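You operate a simulated robot arm through the tools that you are given. There is no shell and no other tool. Be economical: measure what you need, move in short steps, check, and stop when the job is done.

Carry out the task below with a simulated robot arm. There is one attempt and no reset: what you move stays moved.

Task
Press the bush flush into the silver roller and rack it.
Fine: shut the white latch over it first; lever back, latch open, roller in the green rack.
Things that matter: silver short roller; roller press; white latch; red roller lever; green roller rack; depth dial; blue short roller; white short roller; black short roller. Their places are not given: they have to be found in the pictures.

It is judged by the outcome, as a careful person would: the job done as asked, and still so three seconds after it is handed in. It fails if anything else is knocked over, pushed out of place, dropped, spilled or broken.

Robot
A 6-joint arm with a two-finger parallel gripper, fixed in place. Base frame: the origin is at the foot of the arm, x ahead of it, y to its left, z up; the work surface is at about z = 861. Readings come in mm, rad, newtons and seconds.
With the tool pointing down near the work surface it reaches from about 260 to 680 mm from the base axis. Its first joint turns from -1.152 to 1.152 rad. Payload 2.9 kg.
The tool frame sits at the grasp point between the pads (the TCP): z along the fingers, y along the line on which they close. The tips reach 30 mm beyond it. The gripper opens to 110 mm. The fingers are 20 mm wide and 10 mm thick; the gripper's body (48 by 112 mm) begins 55 mm behind the TCP.
Orientation is told as [roll, pitch, yaw] about the base's x, y, z axes, in that order, counted from this pose: with the fingers straight down and closing along the base's y, the tool's x points along the base's -x, its y along +y and its z along -z.

Tools
- The arm moves only by the tool move_arm. Its arguments are lists of equal length, an entry for each row: "travel": the shift along the base's x, y, z in units of 40 mm (1.0 is 40 mm), a list of three; "rotation": the turn, a rotation vector about the base's x, y, z in units of 8 degrees (1.0 is 8 degrees), a list of three; "hand": the opening, from 0 (shut) to 1 (fully open). In form: {"travel": [[x, y, z], ...], "rotation": [[rx, ry, rz], ...], "hand": [hand, ...]}. A call has 1 to 20 rows; each row shifts and turns the commanded pose from where the row before left it. A call with a number of a shift or a turn outside -1 to 1 is refused whole. Rows are played at 5 a second. More than 50 mm and 0.15 rad between two rows, or a gripper value outside its range, and nothing of the call is played. Where a pose cannot be reached the arm comes as near as it can. A force on the tool above 70 N (or 10 N above the force at the start of the call, whichever is more), or a blocked arm, ends the call early, and 0.2 s more pass. The fingers move at their own pace (about 108 mm/s each) and stop on an object; they squeeze with about 37 N. The grip force told is the motor's: it shows also when the fingers shut on nothing. Time passes only in rows, and 0.2 s behind the last, so rows that do not move let the fingers close. The reply holds the time, the measured pose of the TCP, the force on the tool along the base axes, the opening and the grip force, in the units named above and with some noise, and new pictures: "pictures" is both (left out), scene, wrist or none.
- Cameras (640 x 400 px; columns grow to the right, rows downward): "scene" is fixed at [73.1, 424.1, 1390.1]; the picture's right is [-0.82, -0.57, 0.00], its down [-0.29, 0.42, -0.86] and it looks along [0.49, -0.70, -0.51] (base axes); focal length 351 px, centre (320, 200). "wrist" rides on the gripper at [72, 17, -103] in the tool frame; the picture's right is [-0.23, 0.97, 0.00], its down [-0.76, -0.18, -0.62] and it looks along [-0.61, -0.14, 0.78] (tool axes); focal length 222 px, centre (320, 200).
- measure_at(camera, pixels): for up to 12 pixels [column, row] of the newest picture of that camera ("zoom" is the newest enlarged one), the place [x, y, z] in the base frame of the surface seen there, good to about 3 mm. No time passes.
- inspect(camera, box): a new picture of the part [left, top, right, bottom] of that camera's present view, enlarged. No time passes.
- finish_job(): hands the job in; it is judged then, once.

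Keep the steps short. Do not move on a guess: measure, check each grasp and each placing, and mend mistakes. In all there are 80 turns and 170 pictures (those below and enlarged ones count). Leave the gripper open and the arm clear of the work at the hand-in unless told otherwise, and finish with a single line.

The tools are called as name(argument=value, ...) on one line, values as JSON. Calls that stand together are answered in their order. move_arm: Moves the arm, as the interface text tells. Its arguments: {"type":"object","properties":{"travel":{"type":"array","items":{"type":"array","items":{"type":"number"}}},"rotation":{"type":"array","items":{"type":"array","items":{"type":"number"}}},"hand":{"type":"array","items":{"type":"number"}},"pictures":{"type":"string","enum":["both","scene","wrist","none"]}},"required":["travel","rotation","hand"]} The other tools are called the same way: measure_at (camera, pixels) gives the place of the surface under pixels of a picture; inspect (camera, box) takes an enlarged picture of a part of a camera's view; finish_job () hands the job in.

At the start:

```text
clock: 0.0
eef_pos: [379.8, -112.3, 1189.4]
tcp_rot: [0.001, -0.002, -0.001]
wrist_force: [-0.4, -0.1, -0.7]
width: 110.0
grasp_force: 0.0
```

scene: 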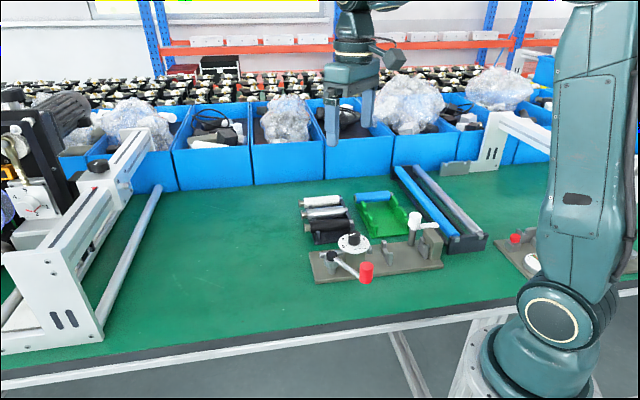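
wrist: 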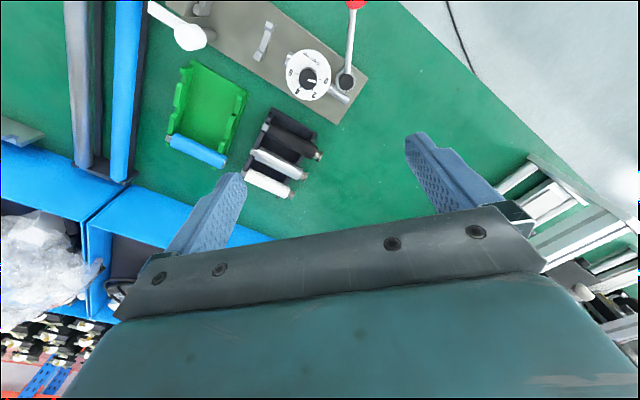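

I see the press (brown plate with dial, red lever, white latch), the black stand with rollers, and the green rack. I'll zoom in on these first.

inspect(camera="scene", box=[290, 180, 450, 290])

inspect(camera="wrist", box=[140, 0, 380, 200])

```text
3.64 times, centred on (370, 235) of scene
```

zoom: 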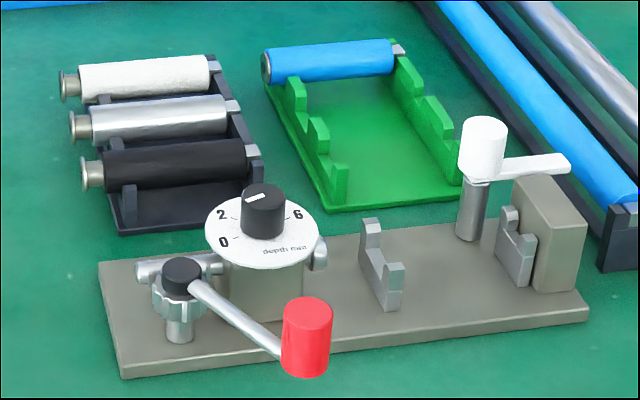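

```text
2.00 times, centred on (260, 100) of wrist
```

zoom: 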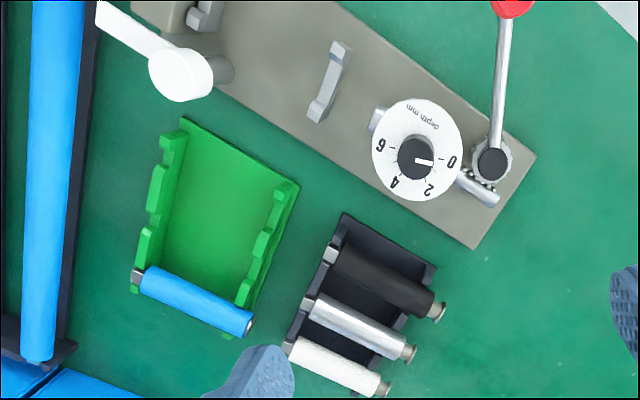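

I'll measure the key points in the enlarged wrist picture: the roller ends, supports, dial, lever, latch and rack.

measure_at(camera="zoom", pixels=[[312, 302], [404, 350], [411, 354], [360, 325], [336, 265], [428, 305], [342, 218], [435, 266], [300, 375], [150, 280], [245, 322], [295, 185]])

measure_at(camera="zoom", pixels=[[183, 122], [415, 155], [492, 163], [510, 8], [180, 75], [105, 20], [340, 45], [318, 112], [215, 10], [475, 245], [533, 155], [485, 193]])

inspect(camera="scene", box=[320, 220, 384, 260])

inspect(camera="scene", box=[376, 205, 456, 255])

```text
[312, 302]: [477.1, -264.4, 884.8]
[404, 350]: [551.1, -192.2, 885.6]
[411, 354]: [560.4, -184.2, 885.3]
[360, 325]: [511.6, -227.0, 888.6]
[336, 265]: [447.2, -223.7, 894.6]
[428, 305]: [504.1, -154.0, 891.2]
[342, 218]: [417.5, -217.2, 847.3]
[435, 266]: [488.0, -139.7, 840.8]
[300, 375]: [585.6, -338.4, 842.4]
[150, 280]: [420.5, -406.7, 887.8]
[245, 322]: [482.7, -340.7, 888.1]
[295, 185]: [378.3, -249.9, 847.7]
```

```text
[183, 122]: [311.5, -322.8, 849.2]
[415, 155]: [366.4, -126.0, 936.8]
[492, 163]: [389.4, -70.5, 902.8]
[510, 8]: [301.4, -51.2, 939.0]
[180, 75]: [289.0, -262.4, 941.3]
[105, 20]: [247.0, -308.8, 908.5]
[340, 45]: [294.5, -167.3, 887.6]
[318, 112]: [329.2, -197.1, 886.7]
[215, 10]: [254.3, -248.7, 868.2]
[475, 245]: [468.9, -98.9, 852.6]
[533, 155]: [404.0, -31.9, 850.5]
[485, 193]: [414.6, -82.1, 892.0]
```

```text
10.00 times, centred on (352, 240) of scene
```

zoom: 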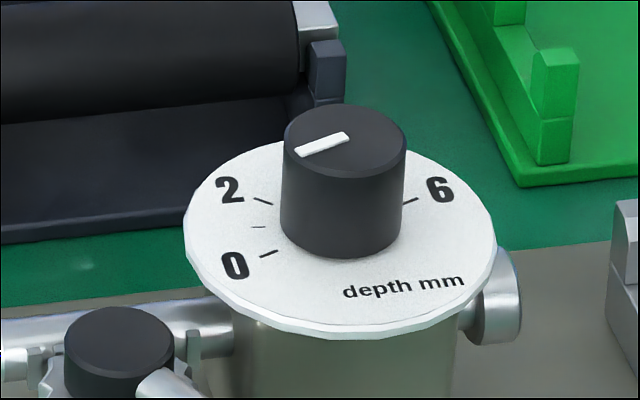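

```text
8.00 times, centred on (416, 230) of scene
```

zoom: 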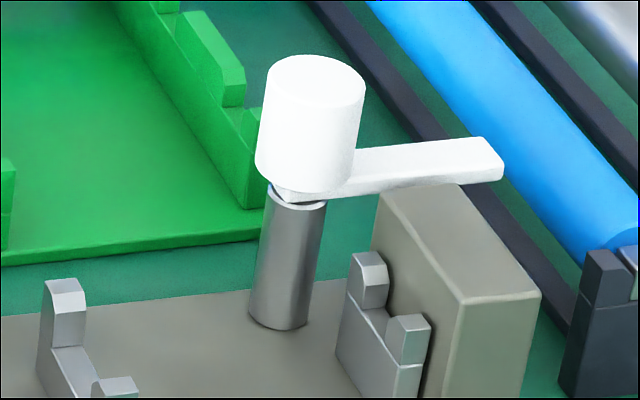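

The dial has a knob with its pointer near 0. All the rollers and the press axis run at about 45° in the base xy plane. Next I'll turn the tool 45° and move above the silver roller for a closer look.

move_arm(travel=[[0.546, -0.479, -0.54], [0.546, -0.479, -0.54], [0.546, -0.479, -0.54], [0.546, -0.479, -0.54], [0.546, -0.479, -0.54], [0.546, -0.479, -0.54], [0, 0, 0]], rotation=[[0, 0, 0.9375], [0, 0, 0.9375], [0, 0, 0.9375], [0, 0, 0.9375], [0, 0, 0.9375], [0, 0, 0.9375], [0, 0, 0]], hand=[1, 1, 1, 1, 1, 1, 1], pictures="wrist")

```text
clock: 1.6
eef_pos: [512.9, -225.3, 1058.9]
tcp_rot: [0.0, 0.0, 0.787]
wrist_force: [0.0, -0.1, 0.7]
width: 109.9
grasp_force: 0.0
```

wrist: 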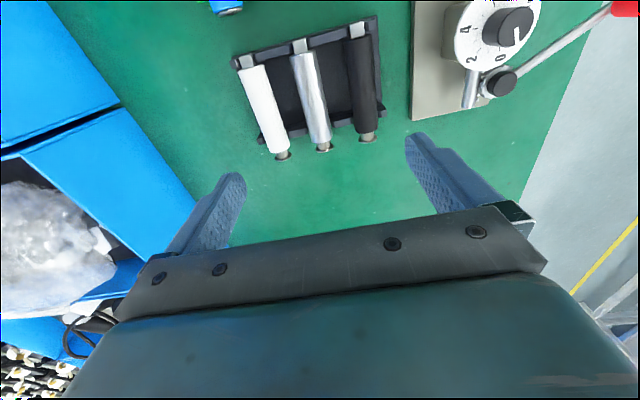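

The tool lines up well with the rollers. I'll enlarge the stand and the dial.

inspect(camera="wrist", box=[440, 0, 536, 60])

inspect(camera="wrist", box=[220, 10, 412, 170])

```text
6.67 times, centred on (488, 30) of wrist
```

zoom: 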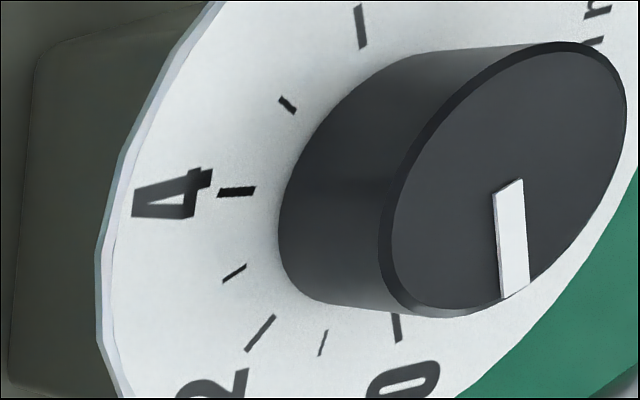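

```text
2.50 times, centred on (316, 90) of wrist
```

zoom: 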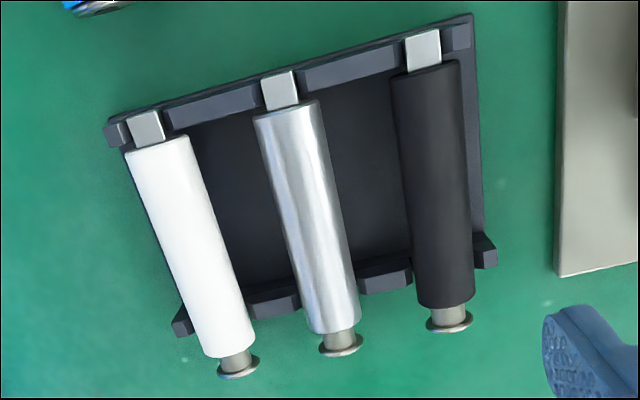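

The pointer is at 0. Now I'll measure the silver roller's ends, edges and neighbours.

measure_at(camera="zoom", pixels=[[286, 112], [310, 215], [333, 322], [342, 338], [342, 348], [279, 90], [190, 240], [433, 180], [400, 190], [335, 210], [218, 240], [285, 220]])

```text
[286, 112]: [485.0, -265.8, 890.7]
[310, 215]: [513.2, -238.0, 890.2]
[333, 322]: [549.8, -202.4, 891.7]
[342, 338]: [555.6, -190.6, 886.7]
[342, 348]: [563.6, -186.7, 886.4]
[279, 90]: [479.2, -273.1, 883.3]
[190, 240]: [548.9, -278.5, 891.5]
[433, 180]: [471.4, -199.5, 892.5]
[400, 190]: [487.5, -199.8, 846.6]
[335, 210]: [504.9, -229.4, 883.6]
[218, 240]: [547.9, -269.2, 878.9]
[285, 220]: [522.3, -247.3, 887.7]
```

The silver roller's axis is along 45° with its centre near (517.5, -234), top z≈891 and diameter ≈26. Before grasping it, I'll look at the press from above.

move_arm(travel=[[-0.933, 0.09, 0], [-0.933, 0.09, 0], [-0.933, 0.09, 0], [-0.933, 0.09, 0], [-0.933, 0.09, 0], [-0.933, 0.09, 0], [0, 0, 0]], rotation=[[0, 0, 0], [0, 0, 0], [0, 0, 0], [0, 0, 0], [0, 0, 0], [0, 0, 0], [0, 0, 0]], hand=[1, 1, 1, 1, 1, 1, 1], pictures="wrist")

inspect(camera="wrist", box=[200, 0, 440, 150])

```text
clock: 3.2
eef_pos: [285.2, -204.5, 1060.0]
tcp_rot: [0.0, -0.001, 0.785]
wrist_force: [-0.7, 0.2, 0.3]
width: 110.2
grasp_force: 0.1
```

wrist: 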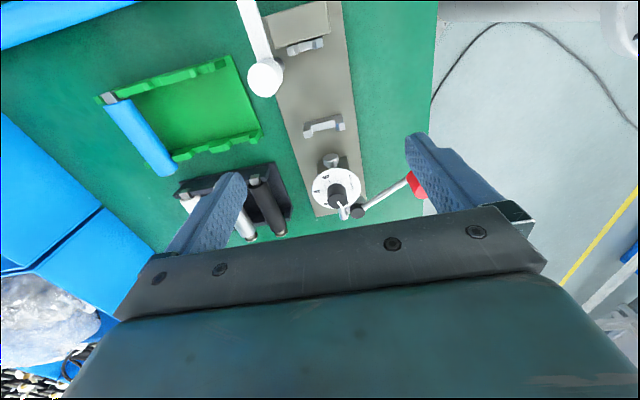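

```text
2.67 times, centred on (320, 75) of wrist
```

zoom: 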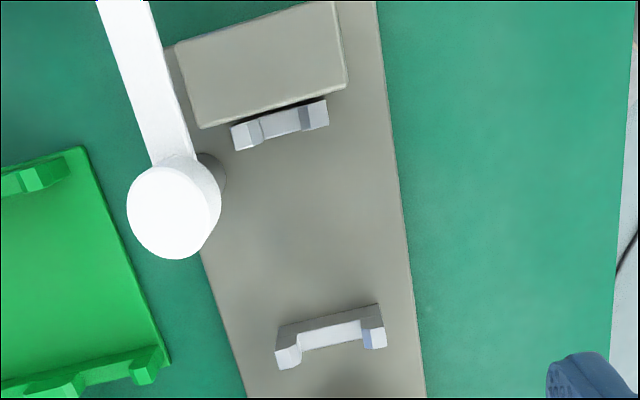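

measure_at(camera="zoom", pixels=[[240, 138], [280, 123], [318, 112], [200, 118], [342, 80], [287, 348], [330, 333], [374, 335], [172, 205], [215, 175], [120, 30], [300, 200]])

measure_at(camera="wrist", pixels=[[332, 160], [332, 167], [340, 195], [358, 212], [417, 185], [344, 213], [405, 182], [178, 155], [250, 132], [225, 65]])

inspect(camera="wrist", box=[280, 130, 440, 230])

```text
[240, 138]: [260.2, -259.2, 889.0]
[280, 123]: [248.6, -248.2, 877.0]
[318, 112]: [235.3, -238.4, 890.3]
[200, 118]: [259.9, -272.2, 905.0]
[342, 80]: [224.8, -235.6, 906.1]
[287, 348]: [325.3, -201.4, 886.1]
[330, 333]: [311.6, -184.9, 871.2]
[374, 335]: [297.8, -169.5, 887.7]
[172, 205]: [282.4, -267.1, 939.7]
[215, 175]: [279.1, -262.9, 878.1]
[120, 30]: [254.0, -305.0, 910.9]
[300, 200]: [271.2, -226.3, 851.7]
```

```text
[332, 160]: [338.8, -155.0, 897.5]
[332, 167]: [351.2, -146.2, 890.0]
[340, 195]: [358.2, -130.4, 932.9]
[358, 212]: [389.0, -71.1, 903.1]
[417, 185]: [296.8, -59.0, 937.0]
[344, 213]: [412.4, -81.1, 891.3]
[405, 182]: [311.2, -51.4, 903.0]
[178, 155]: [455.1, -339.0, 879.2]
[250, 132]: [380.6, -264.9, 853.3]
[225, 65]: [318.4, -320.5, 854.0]
```

```text
4.00 times, centred on (360, 180) of wrist
```

zoom: 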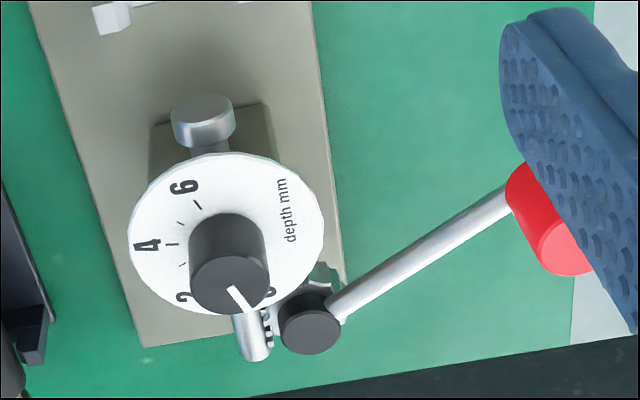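

The press geometry is clear:
- **Axis:** v≈-350, z≈884.
- **Anvil support:** (248, -248).
- **Front support:** (312, -185).
- **Ram tip:** about (339, -155).
- **Latch post:** (279, -263).

Now I'll go back over the silver roller, hand part-open, to z≈952.

move_arm(travel=[[0.96, -0.119, 0], [0.96, -0.119, 0], [0.96, -0.119, 0], [0.96, -0.119, 0], [0.96, -0.119, 0], [0.96, -0.119, 0], [0, 0, -0.9], [0, 0, -0.9], [0, 0, -0.9], [0, 0, 0]], rotation=[[0, 0, 0], [0, 0, 0], [0, 0, 0], [0, 0, 0], [0, 0, 0], [0, 0, 0], [0, 0, 0], [0, 0, 0], [0, 0, 0], [0, 0, 0]], hand=[0.45, 0.45, 0.45, 0.45, 0.45, 0.45, 0.45, 0.45, 0.45, 0.45], pictures="both")

```text
clock: 5.4
eef_pos: [519.5, -234.7, 948.9]
tcp_rot: [-0.001, 0.0, 0.786]
wrist_force: [0.1, 0.5, 0.1]
width: 49.5
grasp_force: 0.0
```

scene: 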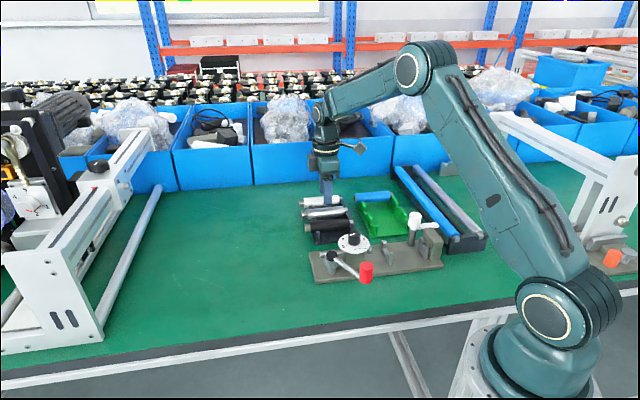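
wrist: 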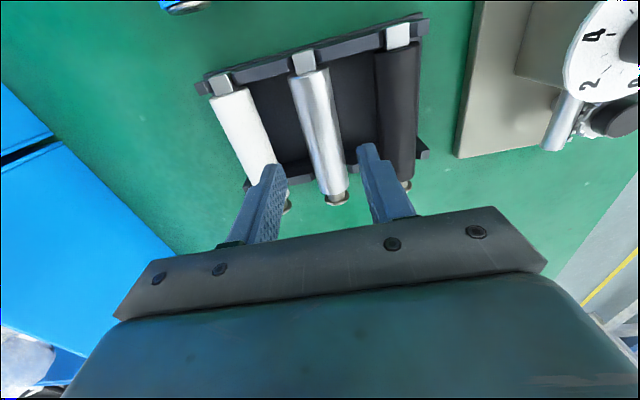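

It looks centred. I'll measure the roller again from this closer view, and enlarge the bush end.

measure_at(camera="wrist", pixels=[[308, 76], [320, 130], [332, 188], [303, 56], [337, 202], [329, 130], [312, 130], [337, 195]])

inspect(camera="wrist", box=[270, 30, 390, 220])

```text
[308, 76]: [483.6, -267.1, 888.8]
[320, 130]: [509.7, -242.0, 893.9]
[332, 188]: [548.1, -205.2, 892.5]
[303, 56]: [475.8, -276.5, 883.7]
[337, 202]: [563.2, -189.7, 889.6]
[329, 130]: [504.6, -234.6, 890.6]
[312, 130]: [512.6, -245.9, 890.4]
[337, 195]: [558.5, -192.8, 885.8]
```

```text
2.11 times, centred on (330, 125) of wrist
```

zoom: 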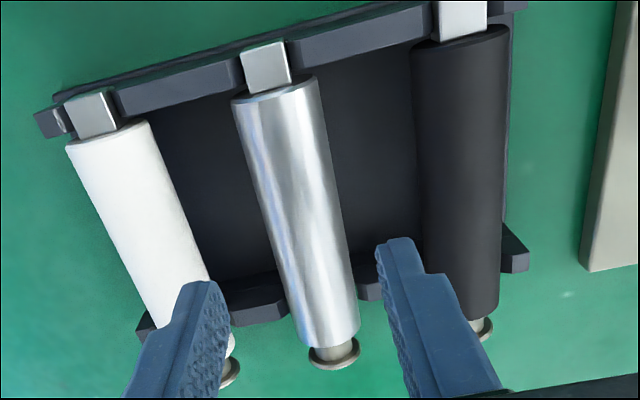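

The roller is centred between the fingers. I'll go down to z≈889.5 and close.

move_arm(travel=[[0, 0, -0.52], [0, 0, -0.52], [0, 0, -0.52], [0, 0, 0], [0, 0, 0], [0, 0, 0], [0, 0, 0]], rotation=[[0, 0, 0], [0, 0, 0], [0, 0, 0], [0, 0, 0], [0, 0, 0], [0, 0, 0], [0, 0, 0]], hand=[0.45, 0.45, 0.45, 0.45, 0, 0, 0], pictures="both")

```text
clock: 7.0
eef_pos: [518.1, -232.7, 887.3]
tcp_rot: [0.006, 0.002, 0.787]
wrist_force: [-17.9, 19.4, 2.7]
width: 28.8
grasp_force: 36.9
```

scene: 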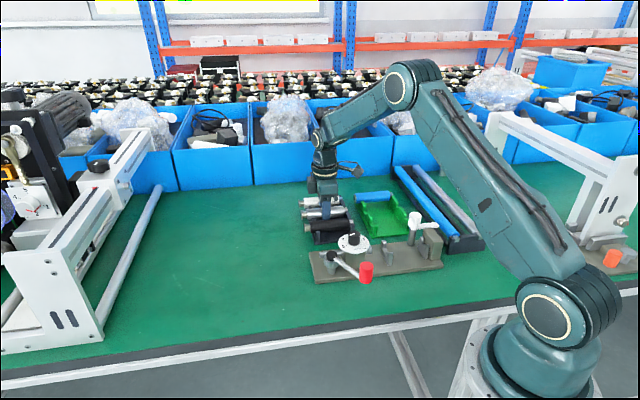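
wrist: 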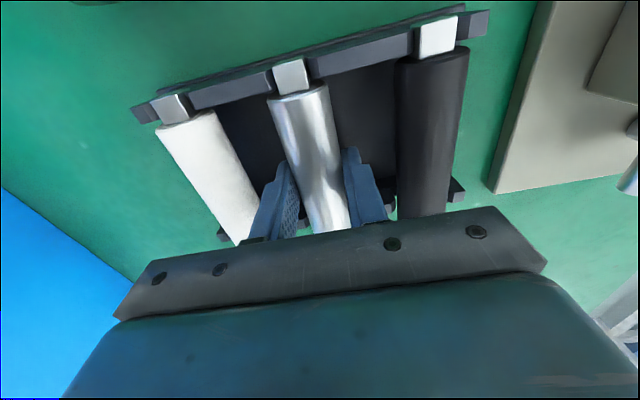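

I have a grip: 28.8 mm wide, 37 N. There's a side load of about 26 N towards +v, so I'll shift the hand about 1.5 mm that way to relieve it before lifting.

move_arm(travel=[[-0.027, 0.027, 0], [0, 0, 0]], rotation=[[0, 0, 0], [0, 0, 0]], hand=[0, 0], pictures="none")

```text
clock: 7.6
eef_pos: [518.0, -233.3, 888.1]
tcp_rot: [0.0, 0.0, 0.785]
wrist_force: [-4.6, 9.1, -3.2]
width: 28.9
grasp_force: 36.9
```

The side load has dropped. Lifting straight up.

move_arm(travel=[[-0.01, 0.01, 0.3], [0, 0, 0.5], [0, 0, 0.9], [0, 0, 0.9], [0, 0, 0]], rotation=[[0, 0, 0], [0, 0, 0], [0, 0, 0], [0, 0, 0], [0, 0, 0]], hand=[0, 0, 0, 0, 0], pictures="both")

inspect(camera="scene", box=[280, 150, 440, 250])

```text
clock: 8.8
eef_pos: [515.3, -233.7, 991.9]
tcp_rot: [0.001, 0.0, 0.784]
wrist_force: [0.0, 0.8, -1.7]
width: 28.8
grasp_force: 36.6
```

scene: 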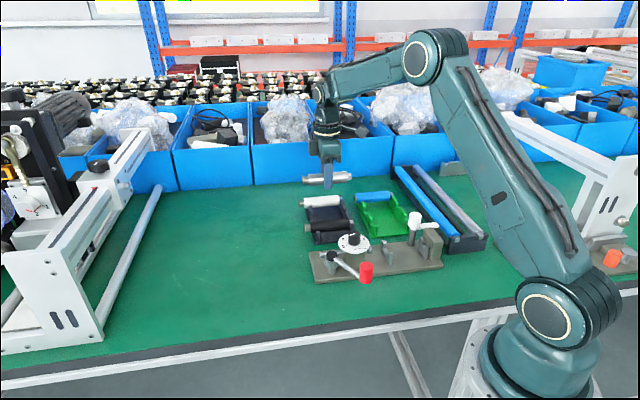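
wrist: 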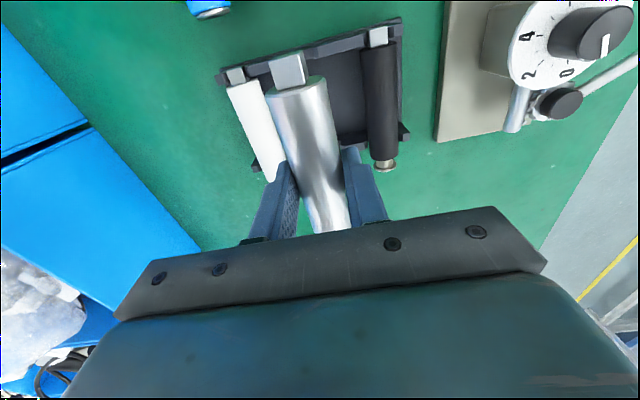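

```text
4.00 times, centred on (360, 200) of scene
```

zoom: 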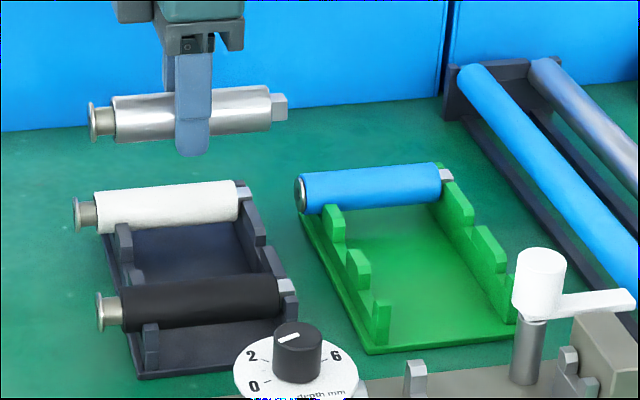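

Lifted cleanly, with the flanged bush at the ram-side end. I'll measure the held roller relative to the TCP.

measure_at(camera="wrist", pixels=[[287, 54], [289, 70], [300, 86], [306, 110], [315, 150], [322, 200]])

measure_at(camera="zoom", pixels=[[94, 122], [118, 120], [150, 115], [265, 108], [284, 106], [140, 100]])

```text
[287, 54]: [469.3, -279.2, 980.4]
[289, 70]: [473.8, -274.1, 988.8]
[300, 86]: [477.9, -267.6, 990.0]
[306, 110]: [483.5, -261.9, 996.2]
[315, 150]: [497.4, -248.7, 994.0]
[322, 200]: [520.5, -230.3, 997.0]
```

```text
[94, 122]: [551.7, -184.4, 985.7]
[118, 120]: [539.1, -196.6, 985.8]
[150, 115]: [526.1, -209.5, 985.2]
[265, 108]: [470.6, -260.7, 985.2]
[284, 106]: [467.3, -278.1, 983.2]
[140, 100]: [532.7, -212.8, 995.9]
```

The shaft end sits 65.6 mm behind the TCP, the flange is 60 mm ahead, and the roller axis is about 11 mm below the TCP. I'll carry it above the press cradle, to (290, -205).

move_arm(travel=[[-0.94, 0.1167, 0], [-0.94, 0.1167, 0], [-0.94, 0.1167, 0], [-0.94, 0.1167, 0], [-0.94, 0.1167, 0], [-0.94, 0.1167, 0], [0, 0, 0], [0, 0, -0.6], [0, 0, -0.6], [0, 0, 0]], rotation=[[0, 0, 0], [0, 0, 0], [0, 0, 0], [0, 0, 0], [0, 0, 0], [0, 0, 0], [0, 0, 0], [0, 0, 0], [0, 0, 0], [0, 0, 0]], hand=[0, 0, 0, 0, 0, 0, 0, 0, 0, 0], pictures="both")

inspect(camera="scene", box=[320, 190, 448, 270])

```text
clock: 11.0
eef_pos: [290.7, -205.6, 944.9]
tcp_rot: [0.0, 0.001, 0.785]
wrist_force: [0.8, 0.1, -1.9]
width: 29.2
grasp_force: 37.0
```

scene: 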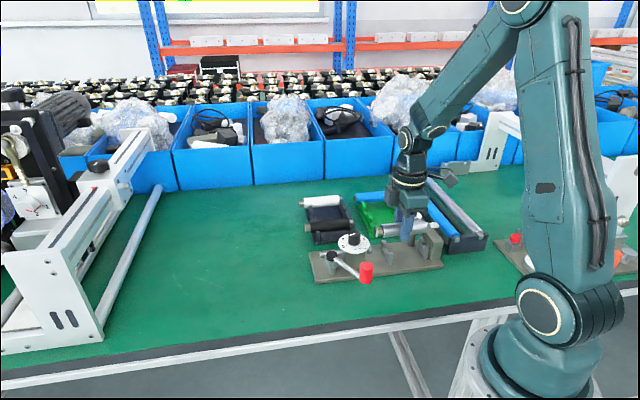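
wrist: 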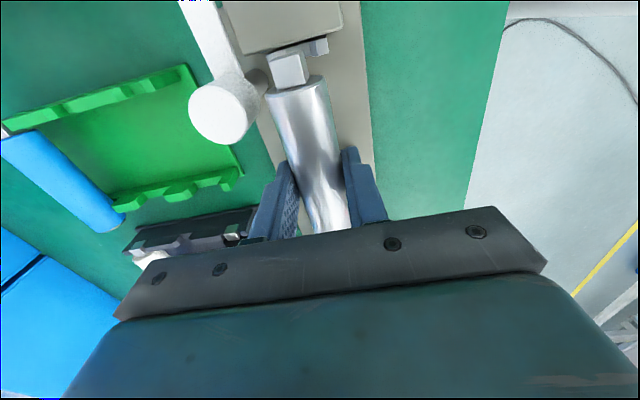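

```text
5.00 times, centred on (384, 230) of scene
```

zoom: 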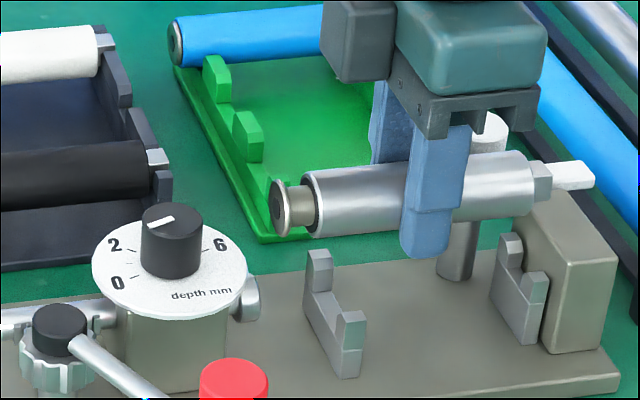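

It looks aligned. Lowering to z≈921 and checking the alignment again.

move_arm(travel=[[0, 0, -0.3], [0, 0, -0.3], [0, 0, 0]], rotation=[[0, 0, 0], [0, 0, 0], [0, 0, 0]], hand=[0, 0, 0], pictures="both")

inspect(camera="wrist", box=[180, 0, 380, 125])

inspect(camera="scene", box=[320, 190, 448, 270])

```text
clock: 11.8
eef_pos: [290.7, -206.9, 921.3]
tcp_rot: [0.0, 0.001, 0.786]
wrist_force: [0.2, 0.9, -2.6]
width: 28.9
grasp_force: 37.1
```

scene: 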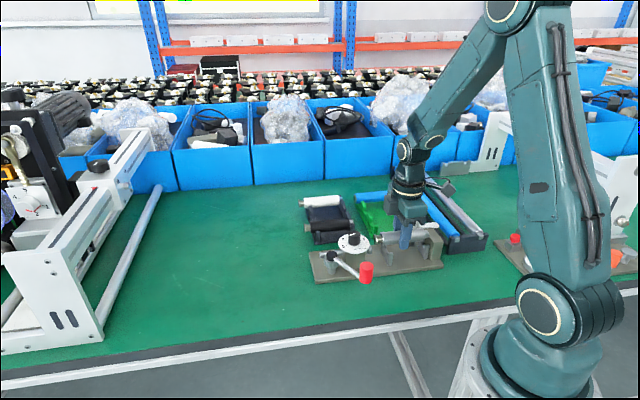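
wrist: 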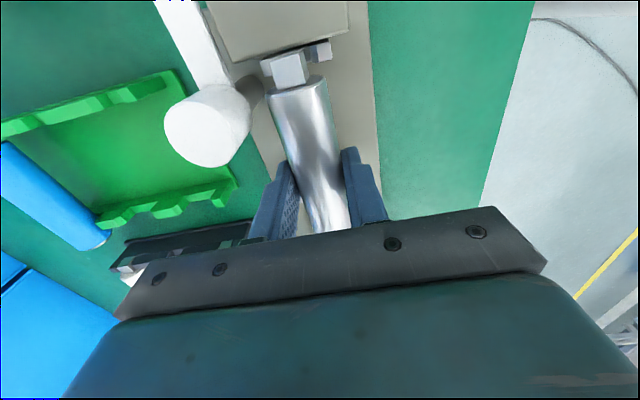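

```text
3.20 times, centred on (280, 62) of wrist
```

zoom: 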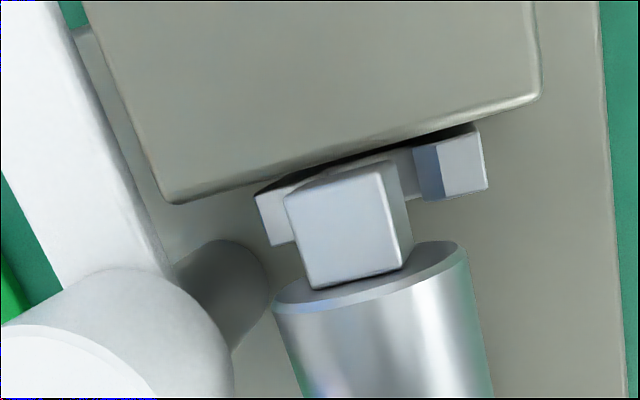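

```text
5.00 times, centred on (384, 230) of scene
```

zoom: 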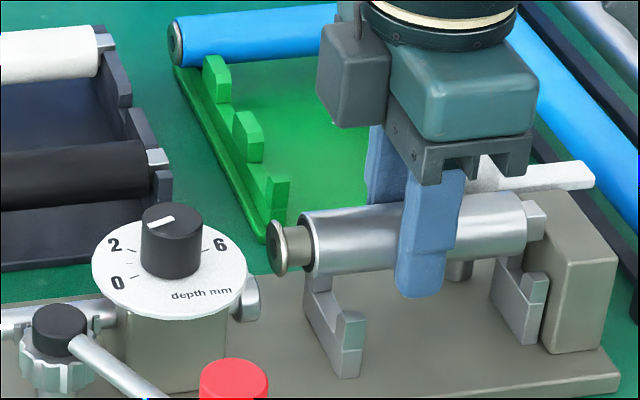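

I'll check the side alignment of the shaft against the notch, and the gap to the block, by measuring.

inspect(camera="wrist", box=[180, 0, 380, 125])

measure_at(camera="zoom", pixels=[[292, 195], [390, 170], [340, 172], [470, 155], [440, 145], [275, 225], [420, 160], [370, 290], [350, 150], [430, 130], [310, 280], [395, 262]])

```text
3.20 times, centred on (280, 62) of wrist
```

zoom: 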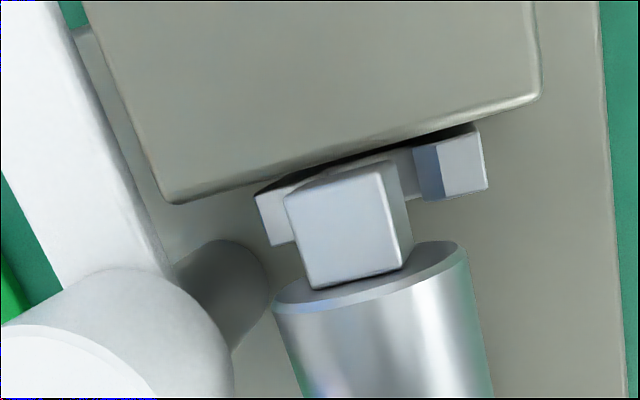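

```text
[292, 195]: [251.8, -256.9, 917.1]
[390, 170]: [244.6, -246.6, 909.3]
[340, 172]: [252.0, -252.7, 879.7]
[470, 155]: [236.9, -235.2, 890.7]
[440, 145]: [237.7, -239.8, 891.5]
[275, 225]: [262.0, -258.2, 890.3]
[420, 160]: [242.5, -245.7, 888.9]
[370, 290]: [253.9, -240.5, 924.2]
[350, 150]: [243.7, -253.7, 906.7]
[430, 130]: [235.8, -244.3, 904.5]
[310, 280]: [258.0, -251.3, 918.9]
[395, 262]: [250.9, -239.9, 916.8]
```

The shaft is about 2 mm off to the -v side and about 3 mm clear of the block. I'll shift +1.3 mm in v and lower slowly while watching the forces.

move_arm(travel=[[-0.023, 0.023, 0], [0, 0, -0.15], [0, 0, -0.15], [0, 0, -0.1], [0, 0, 0]], rotation=[[0, 0, 0], [0, 0, 0], [0, 0, 0], [0, 0, 0], [0, 0, 0]], hand=[0, 0, 0, 0, 0], pictures="wrist")

inspect(camera="wrist", box=[180, 0, 380, 125])

inspect(camera="scene", box=[352, 215, 448, 275])

```text
clock: 13.0
eef_pos: [291.7, -204.8, 904.8]
tcp_rot: [0.001, -0.002, 0.784]
wrist_force: [-0.1, 0.1, -1.9]
width: 29.4
grasp_force: 36.8
```

wrist: 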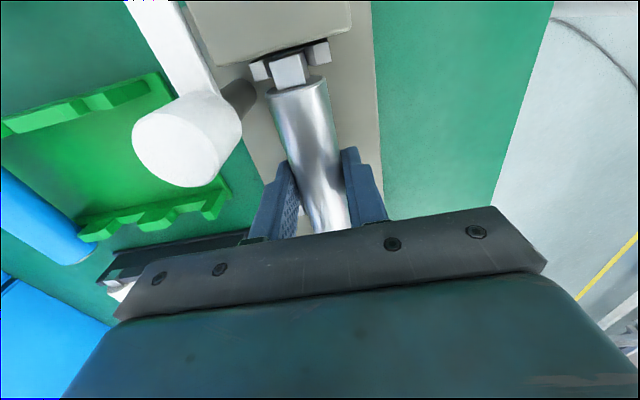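

```text
3.20 times, centred on (280, 62) of wrist
```

zoom: 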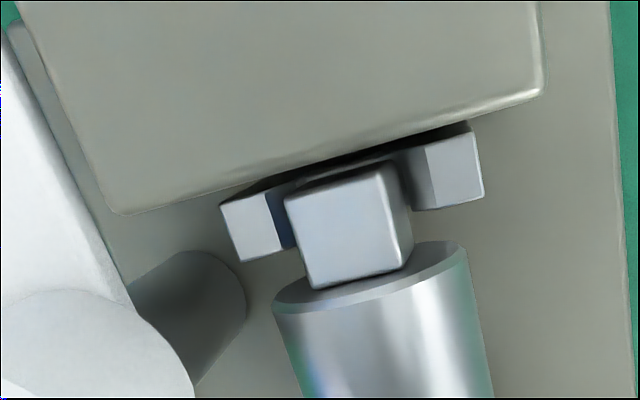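

```text
6.67 times, centred on (400, 245) of scene
```

zoom: 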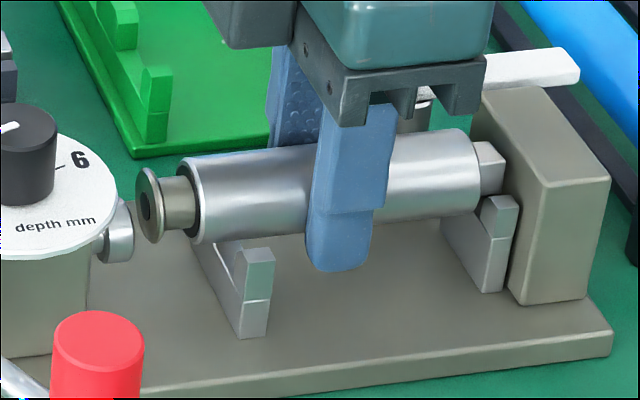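

The shaft is entering the notch centrally. Lowering further.

move_arm(travel=[[0, 0, -0.1], [0, 0, -0.07], [0, 0, -0.05], [0, 0, 0]], rotation=[[0, 0, 0], [0, 0, 0], [0, 0, 0], [0, 0, 0]], hand=[0, 0, 0, 0], pictures="none")

inspect(camera="scene", box=[352, 215, 448, 275])

```text
clock: 14.0
eef_pos: [291.3, -202.9, 895.9]
tcp_rot: [-0.002, -0.001, 0.787]
wrist_force: [-1.5, 1.3, 8.1]
width: 28.9
grasp_force: 36.9
```

```text
6.67 times, centred on (400, 245) of scene
```

zoom: 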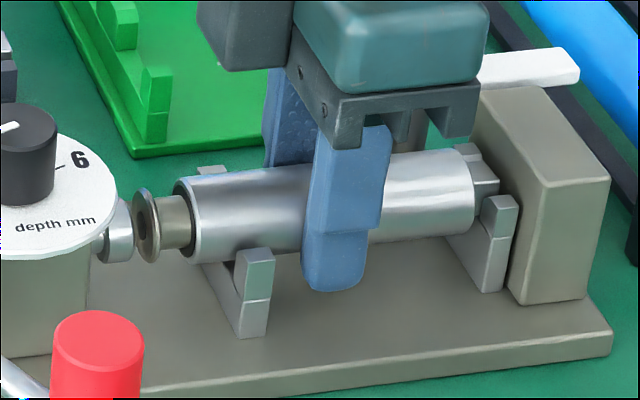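

An 8 N up-force at z≈896 means it is seated. Opening gently and lifting.

move_arm(travel=[[0, 0, 0], [0, 0, 0], [0, 0, 0], [0, 0, 0.5], [0, 0, 0.9], [0, 0, 0.9], [0, 0, 0.4], [0, 0, 0]], rotation=[[0, 0, 0], [0, 0, 0], [0, 0, 0], [0, 0, 0], [0, 0, 0], [0, 0, 0], [0, 0, 0], [0, 0, 0]], hand=[0.42, 0.42, 0.42, 0.42, 0.42, 0.42, 0.42, 0.42], pictures="both")

inspect(camera="scene", box=[320, 195, 448, 275])

inspect(camera="wrist", box=[180, 0, 420, 150])

```text
clock: 15.8
eef_pos: [291.6, -204.4, 1005.1]
tcp_rot: [0.0, 0.001, 0.786]
wrist_force: [0.0, 0.4, 0.4]
width: 46.1
grasp_force: 0.0
```

scene: 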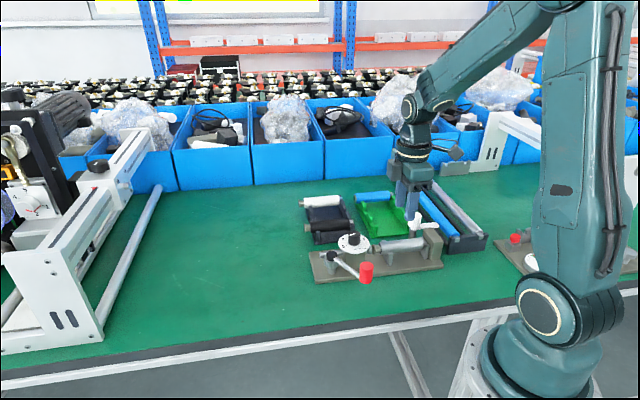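
wrist: 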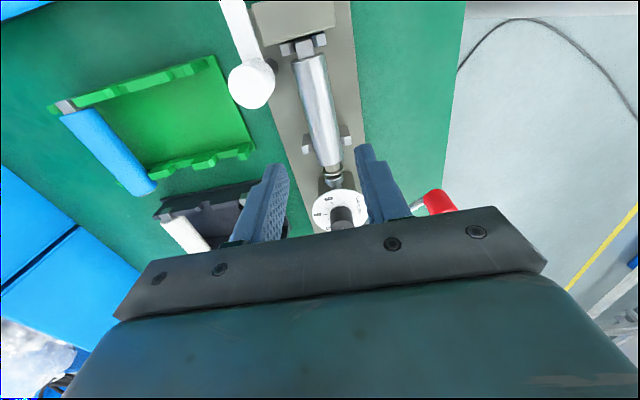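

```text
5.00 times, centred on (384, 235) of scene
```

zoom: 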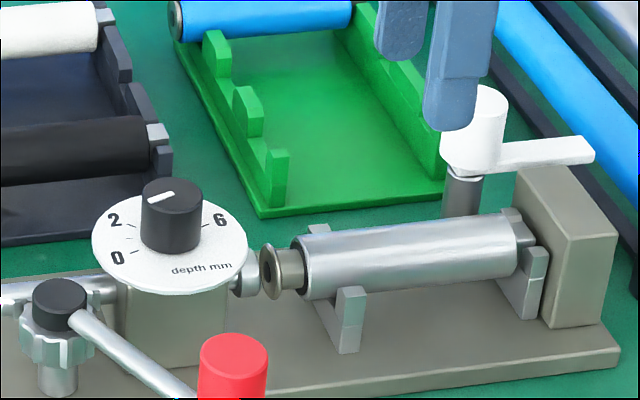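

```text
2.67 times, centred on (300, 75) of wrist
```

zoom: 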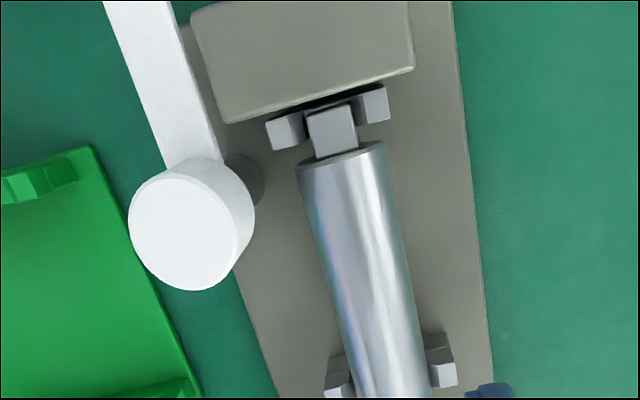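

The roller is seated in both supports. Now the latch: I'll measure the knob and arm accurately.

measure_at(camera="zoom", pixels=[[183, 232], [133, 228], [235, 235], [180, 178], [190, 287], [175, 140], [202, 140], [130, 20], [150, 15], [258, 185], [300, 90], [240, 190]])

inspect(camera="scene", box=[392, 200, 456, 240])

```text
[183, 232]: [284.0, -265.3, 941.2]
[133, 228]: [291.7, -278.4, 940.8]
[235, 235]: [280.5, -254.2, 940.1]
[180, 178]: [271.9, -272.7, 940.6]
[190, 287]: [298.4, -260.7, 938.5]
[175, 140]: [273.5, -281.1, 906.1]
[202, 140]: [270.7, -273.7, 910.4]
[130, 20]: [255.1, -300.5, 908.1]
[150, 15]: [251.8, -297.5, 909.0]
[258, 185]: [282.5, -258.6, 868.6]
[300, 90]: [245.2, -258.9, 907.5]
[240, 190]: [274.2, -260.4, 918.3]
```

```text
10.00 times, centred on (424, 220) of scene
```

zoom: 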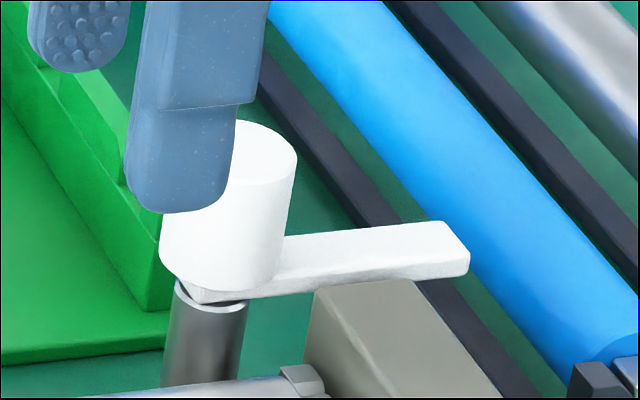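

The knob's centre is about (285, -266), ø≈28, top z 940. I'll grip it with the tips at z≈911, above the block top at 906, and turn it about its axis. First I move above it.

move_arm(travel=[[-0.054, -0.78, 0], [-0.054, -0.78, 0], [0, 0, 0], [0, 0, -0.5], [0, 0, -0.5], [0, 0, 0]], rotation=[[0, 0, 0], [0, 0, 0], [0, 0, 0], [0, 0, 0], [0, 0, 0], [0, 0, 0]], hand=[0.55, 0.55, 0.55, 0.55, 0.55, 0.55], pictures="both")

```text
clock: 17.2
eef_pos: [287.9, -266.0, 964.3]
tcp_rot: [0.002, -0.002, 0.786]
wrist_force: [0.4, -0.2, -0.4]
width: 60.6
grasp_force: 0.0
```

scene: 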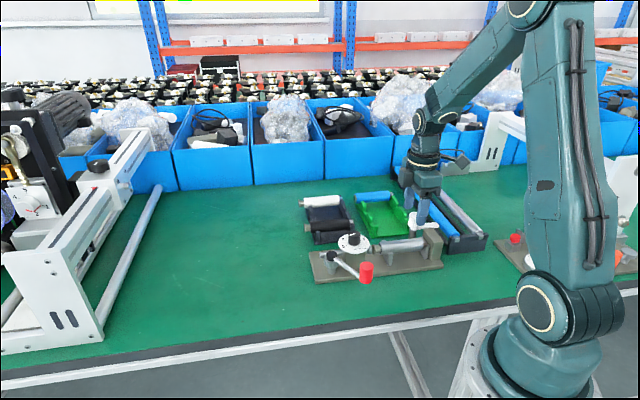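
wrist: 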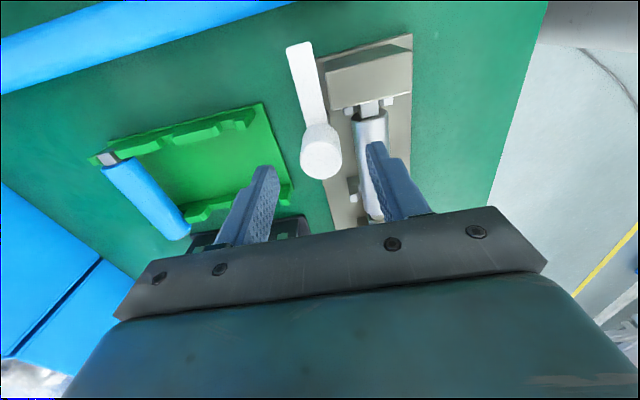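

The knob is between the fingers. Lowering about 24 mm and closing.

move_arm(travel=[[0, 0, -0.3], [0, 0, -0.28], [0, 0, 0], [0, 0, 0], [0, 0, 0]], rotation=[[0, 0, 0], [0, 0, 0], [0, 0, 0], [0, 0, 0], [0, 0, 0]], hand=[0.55, 0.55, 0, 0, 0], pictures="wrist")

```text
clock: 18.4
eef_pos: [284.9, -266.4, 939.9]
tcp_rot: [0.004, 0.0, 0.786]
wrist_force: [-12.6, 12.0, 4.0]
width: 27.6
grasp_force: 45.3
```

wrist: 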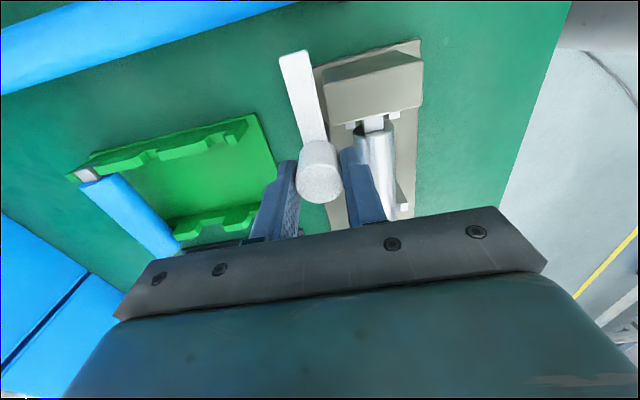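

Gripped at 27.6 mm. I'll shift about 1.2 mm towards +v to ease the side load, then turn the first 22° clockwise and check.

move_arm(travel=[[-0.021, 0.021, 0], [0, 0, 0], [0, 0, 0], [0, 0, 0], [0, 0, 0], [0, 0, 0]], rotation=[[0, 0, 0], [0, 0, -0.7], [0, 0, -0.7], [0, 0, -0.7], [0, 0, -0.7], [0, 0, 0]], hand=[0, 0, 0, 0, 0, 0], pictures="both")

inspect(camera="scene", box=[376, 195, 472, 255])

```text
clock: 19.8
eef_pos: [286.9, -266.4, 940.1]
tcp_rot: [-0.001, -0.001, 0.392]
wrist_force: [1.7, -14.8, -33.9]
width: 27.7
grasp_force: 45.3
```

scene: 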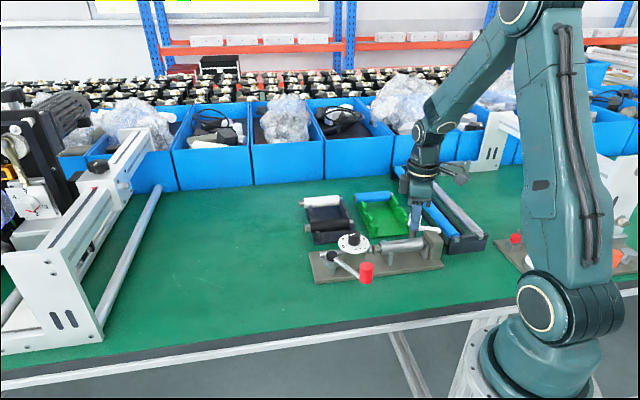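
wrist: 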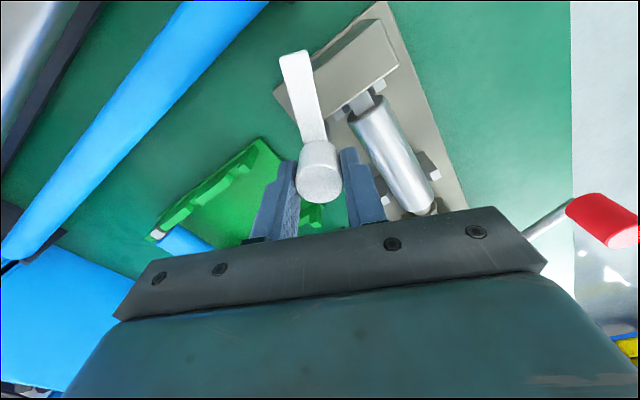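

```text
6.67 times, centred on (424, 225) of scene
```

zoom: 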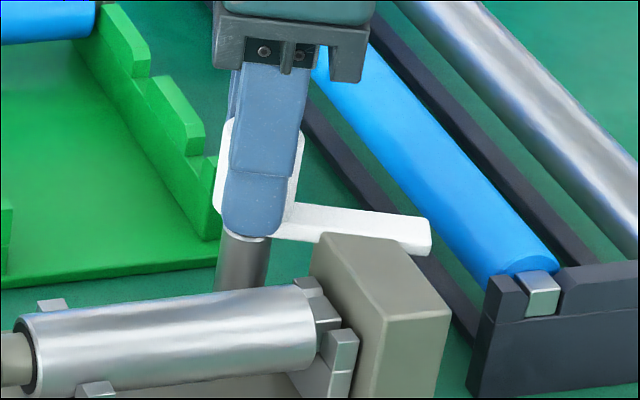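

The latch turns with the hand. The tool is being pulled down with about 34 N, so the latch probably wants to drop as it turns. I'll lower 1 mm and turn a bit further, watching the forces.

move_arm(travel=[[0, 0.01, -0.03], [0, 0, 0], [0, 0, 0]], rotation=[[0, 0, 0], [0, 0, -0.7], [0, 0, 0]], hand=[0, 0, 0], pictures="none")

```text
clock: 20.6
eef_pos: [285.9, -266.4, 940.4]
tcp_rot: [-0.004, 0.002, 0.294]
wrist_force: [-4.8, -25.7, -20.1]
width: 27.5
grasp_force: 45.6
```

Sideways force is -y, so I shift -1.2 mm in y and down another 0.8 mm, then continue turning.

move_arm(travel=[[-0.005, -0.03, -0.02], [0, 0, 0], [0, 0, 0], [0, 0, 0]], rotation=[[0, 0, 0], [0, 0, -0.7], [0, 0, -0.7], [0, 0, 0]], hand=[0, 0, 0, 0], pictures="none")

```text
clock: 21.6
eef_pos: [286.2, -268.3, 940.6]
tcp_rot: [-0.001, -0.001, 0.1]
wrist_force: [-4.5, -7.5, 29.1]
width: 27.6
grasp_force: 45.2
```

Now it is +29 N up, so I raise 0.8 mm. Turn on.

move_arm(travel=[[-0.005, -0.008, 0.02], [0, 0, 0], [0, 0, 0], [0, 0, 0], [0, 0, 0]], rotation=[[0, 0, 0], [0, 0, -0.7], [0, 0, -0.7], [0, 0, -0.7], [0, 0, 0]], hand=[0, 0, 0, 0, 0], pictures="both")

inspect(camera="scene", box=[376, 195, 472, 255])

```text
clock: 22.8
eef_pos: [285.9, -266.9, 940.4]
tcp_rot: [-0.002, -0.003, -0.195]
wrist_force: [4.2, -12.1, 19.4]
width: 27.9
grasp_force: 44.9
```

scene: 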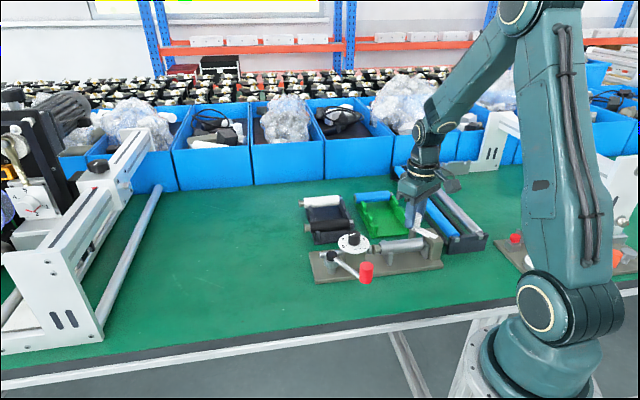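
wrist: 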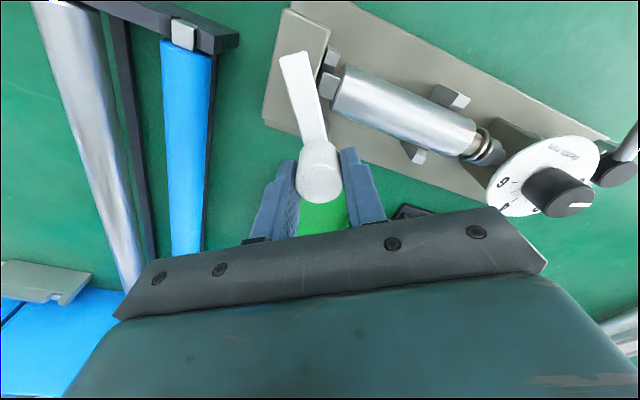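

```text
6.67 times, centred on (424, 225) of scene
```

zoom: 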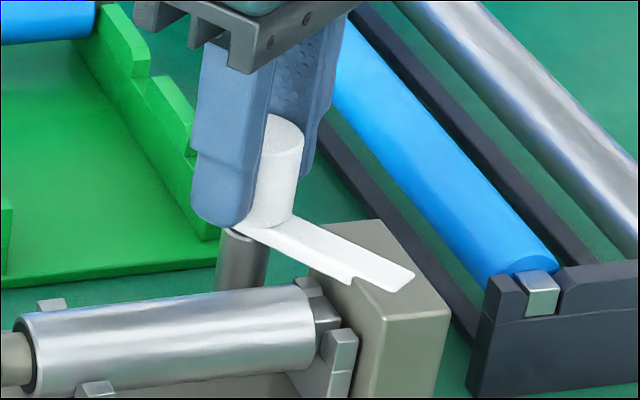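

The arm is sweeping over the block. I'll turn the remaining ~34°, with small trims.

move_arm(travel=[[0, -0.012, 0.012], [0, 0, 0], [0, 0, 0], [0, 0, 0], [0, 0, 0]], rotation=[[0, 0, 0], [0, 0, -0.8], [0, 0, -0.8], [0, 0, -0.8], [0, 0, 0]], hand=[0, 0, 0, 0, 0], pictures="none")

```text
clock: 24.0
eef_pos: [284.9, -269.2, 940.2]
tcp_rot: [-0.003, -0.004, -0.529]
wrist_force: [-1.3, -8.3, 27.9]
width: 28.0
grasp_force: 45.2
```

move_arm(travel=[[0, -0.008, 0.012], [0, 0, 0], [0, 0, 0], [0, 0, 0]], rotation=[[0, 0, 0], [0, 0, -0.9], [0, 0, -0.9], [0, 0, 0]], hand=[0, 0, 0, 0], pictures="both")

inspect(camera="scene", box=[376, 195, 472, 255])

inspect(camera="wrist", box=[220, 20, 460, 220])

```text
clock: 25.0
eef_pos: [285.9, -268.7, 940.7]
tcp_rot: [-0.001, 0.0, -0.784]
wrist_force: [-1.2, -22.3, 7.0]
width: 27.6
grasp_force: 44.8
```

scene: 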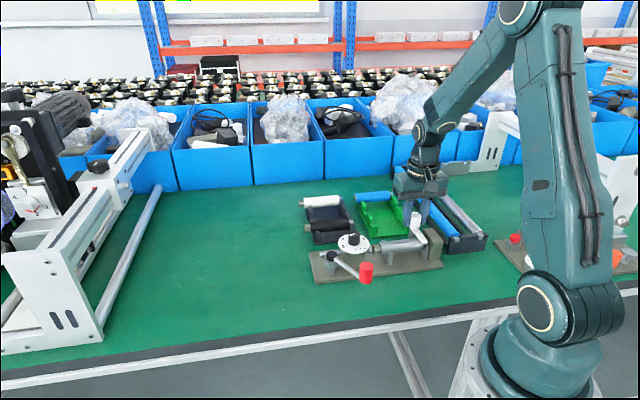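
wrist: 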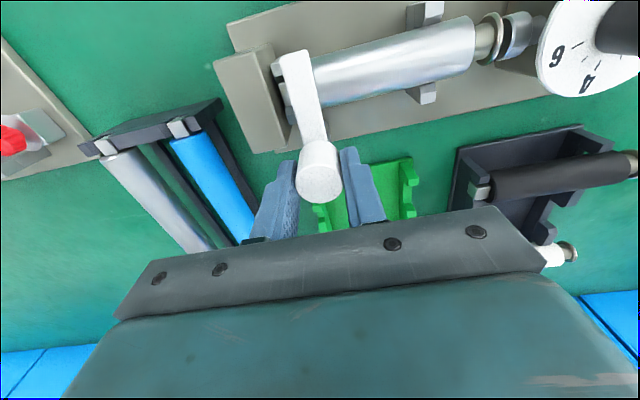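

```text
6.67 times, centred on (424, 225) of scene
```

zoom: 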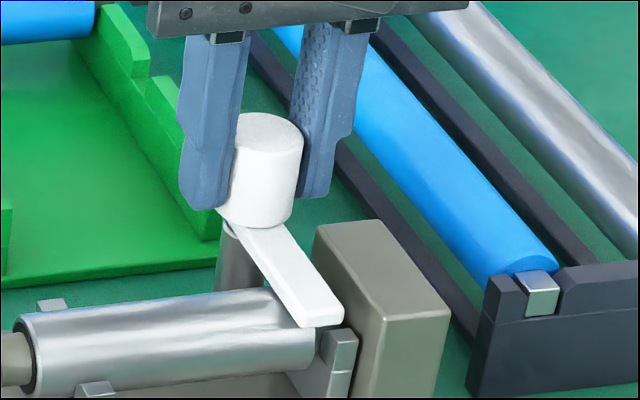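

```text
2.00 times, centred on (340, 120) of wrist
```

zoom: 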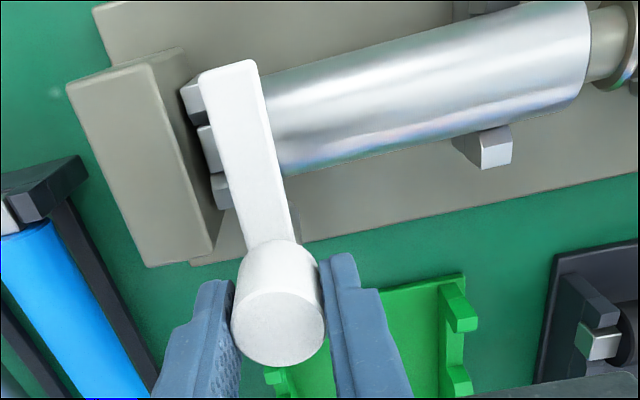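

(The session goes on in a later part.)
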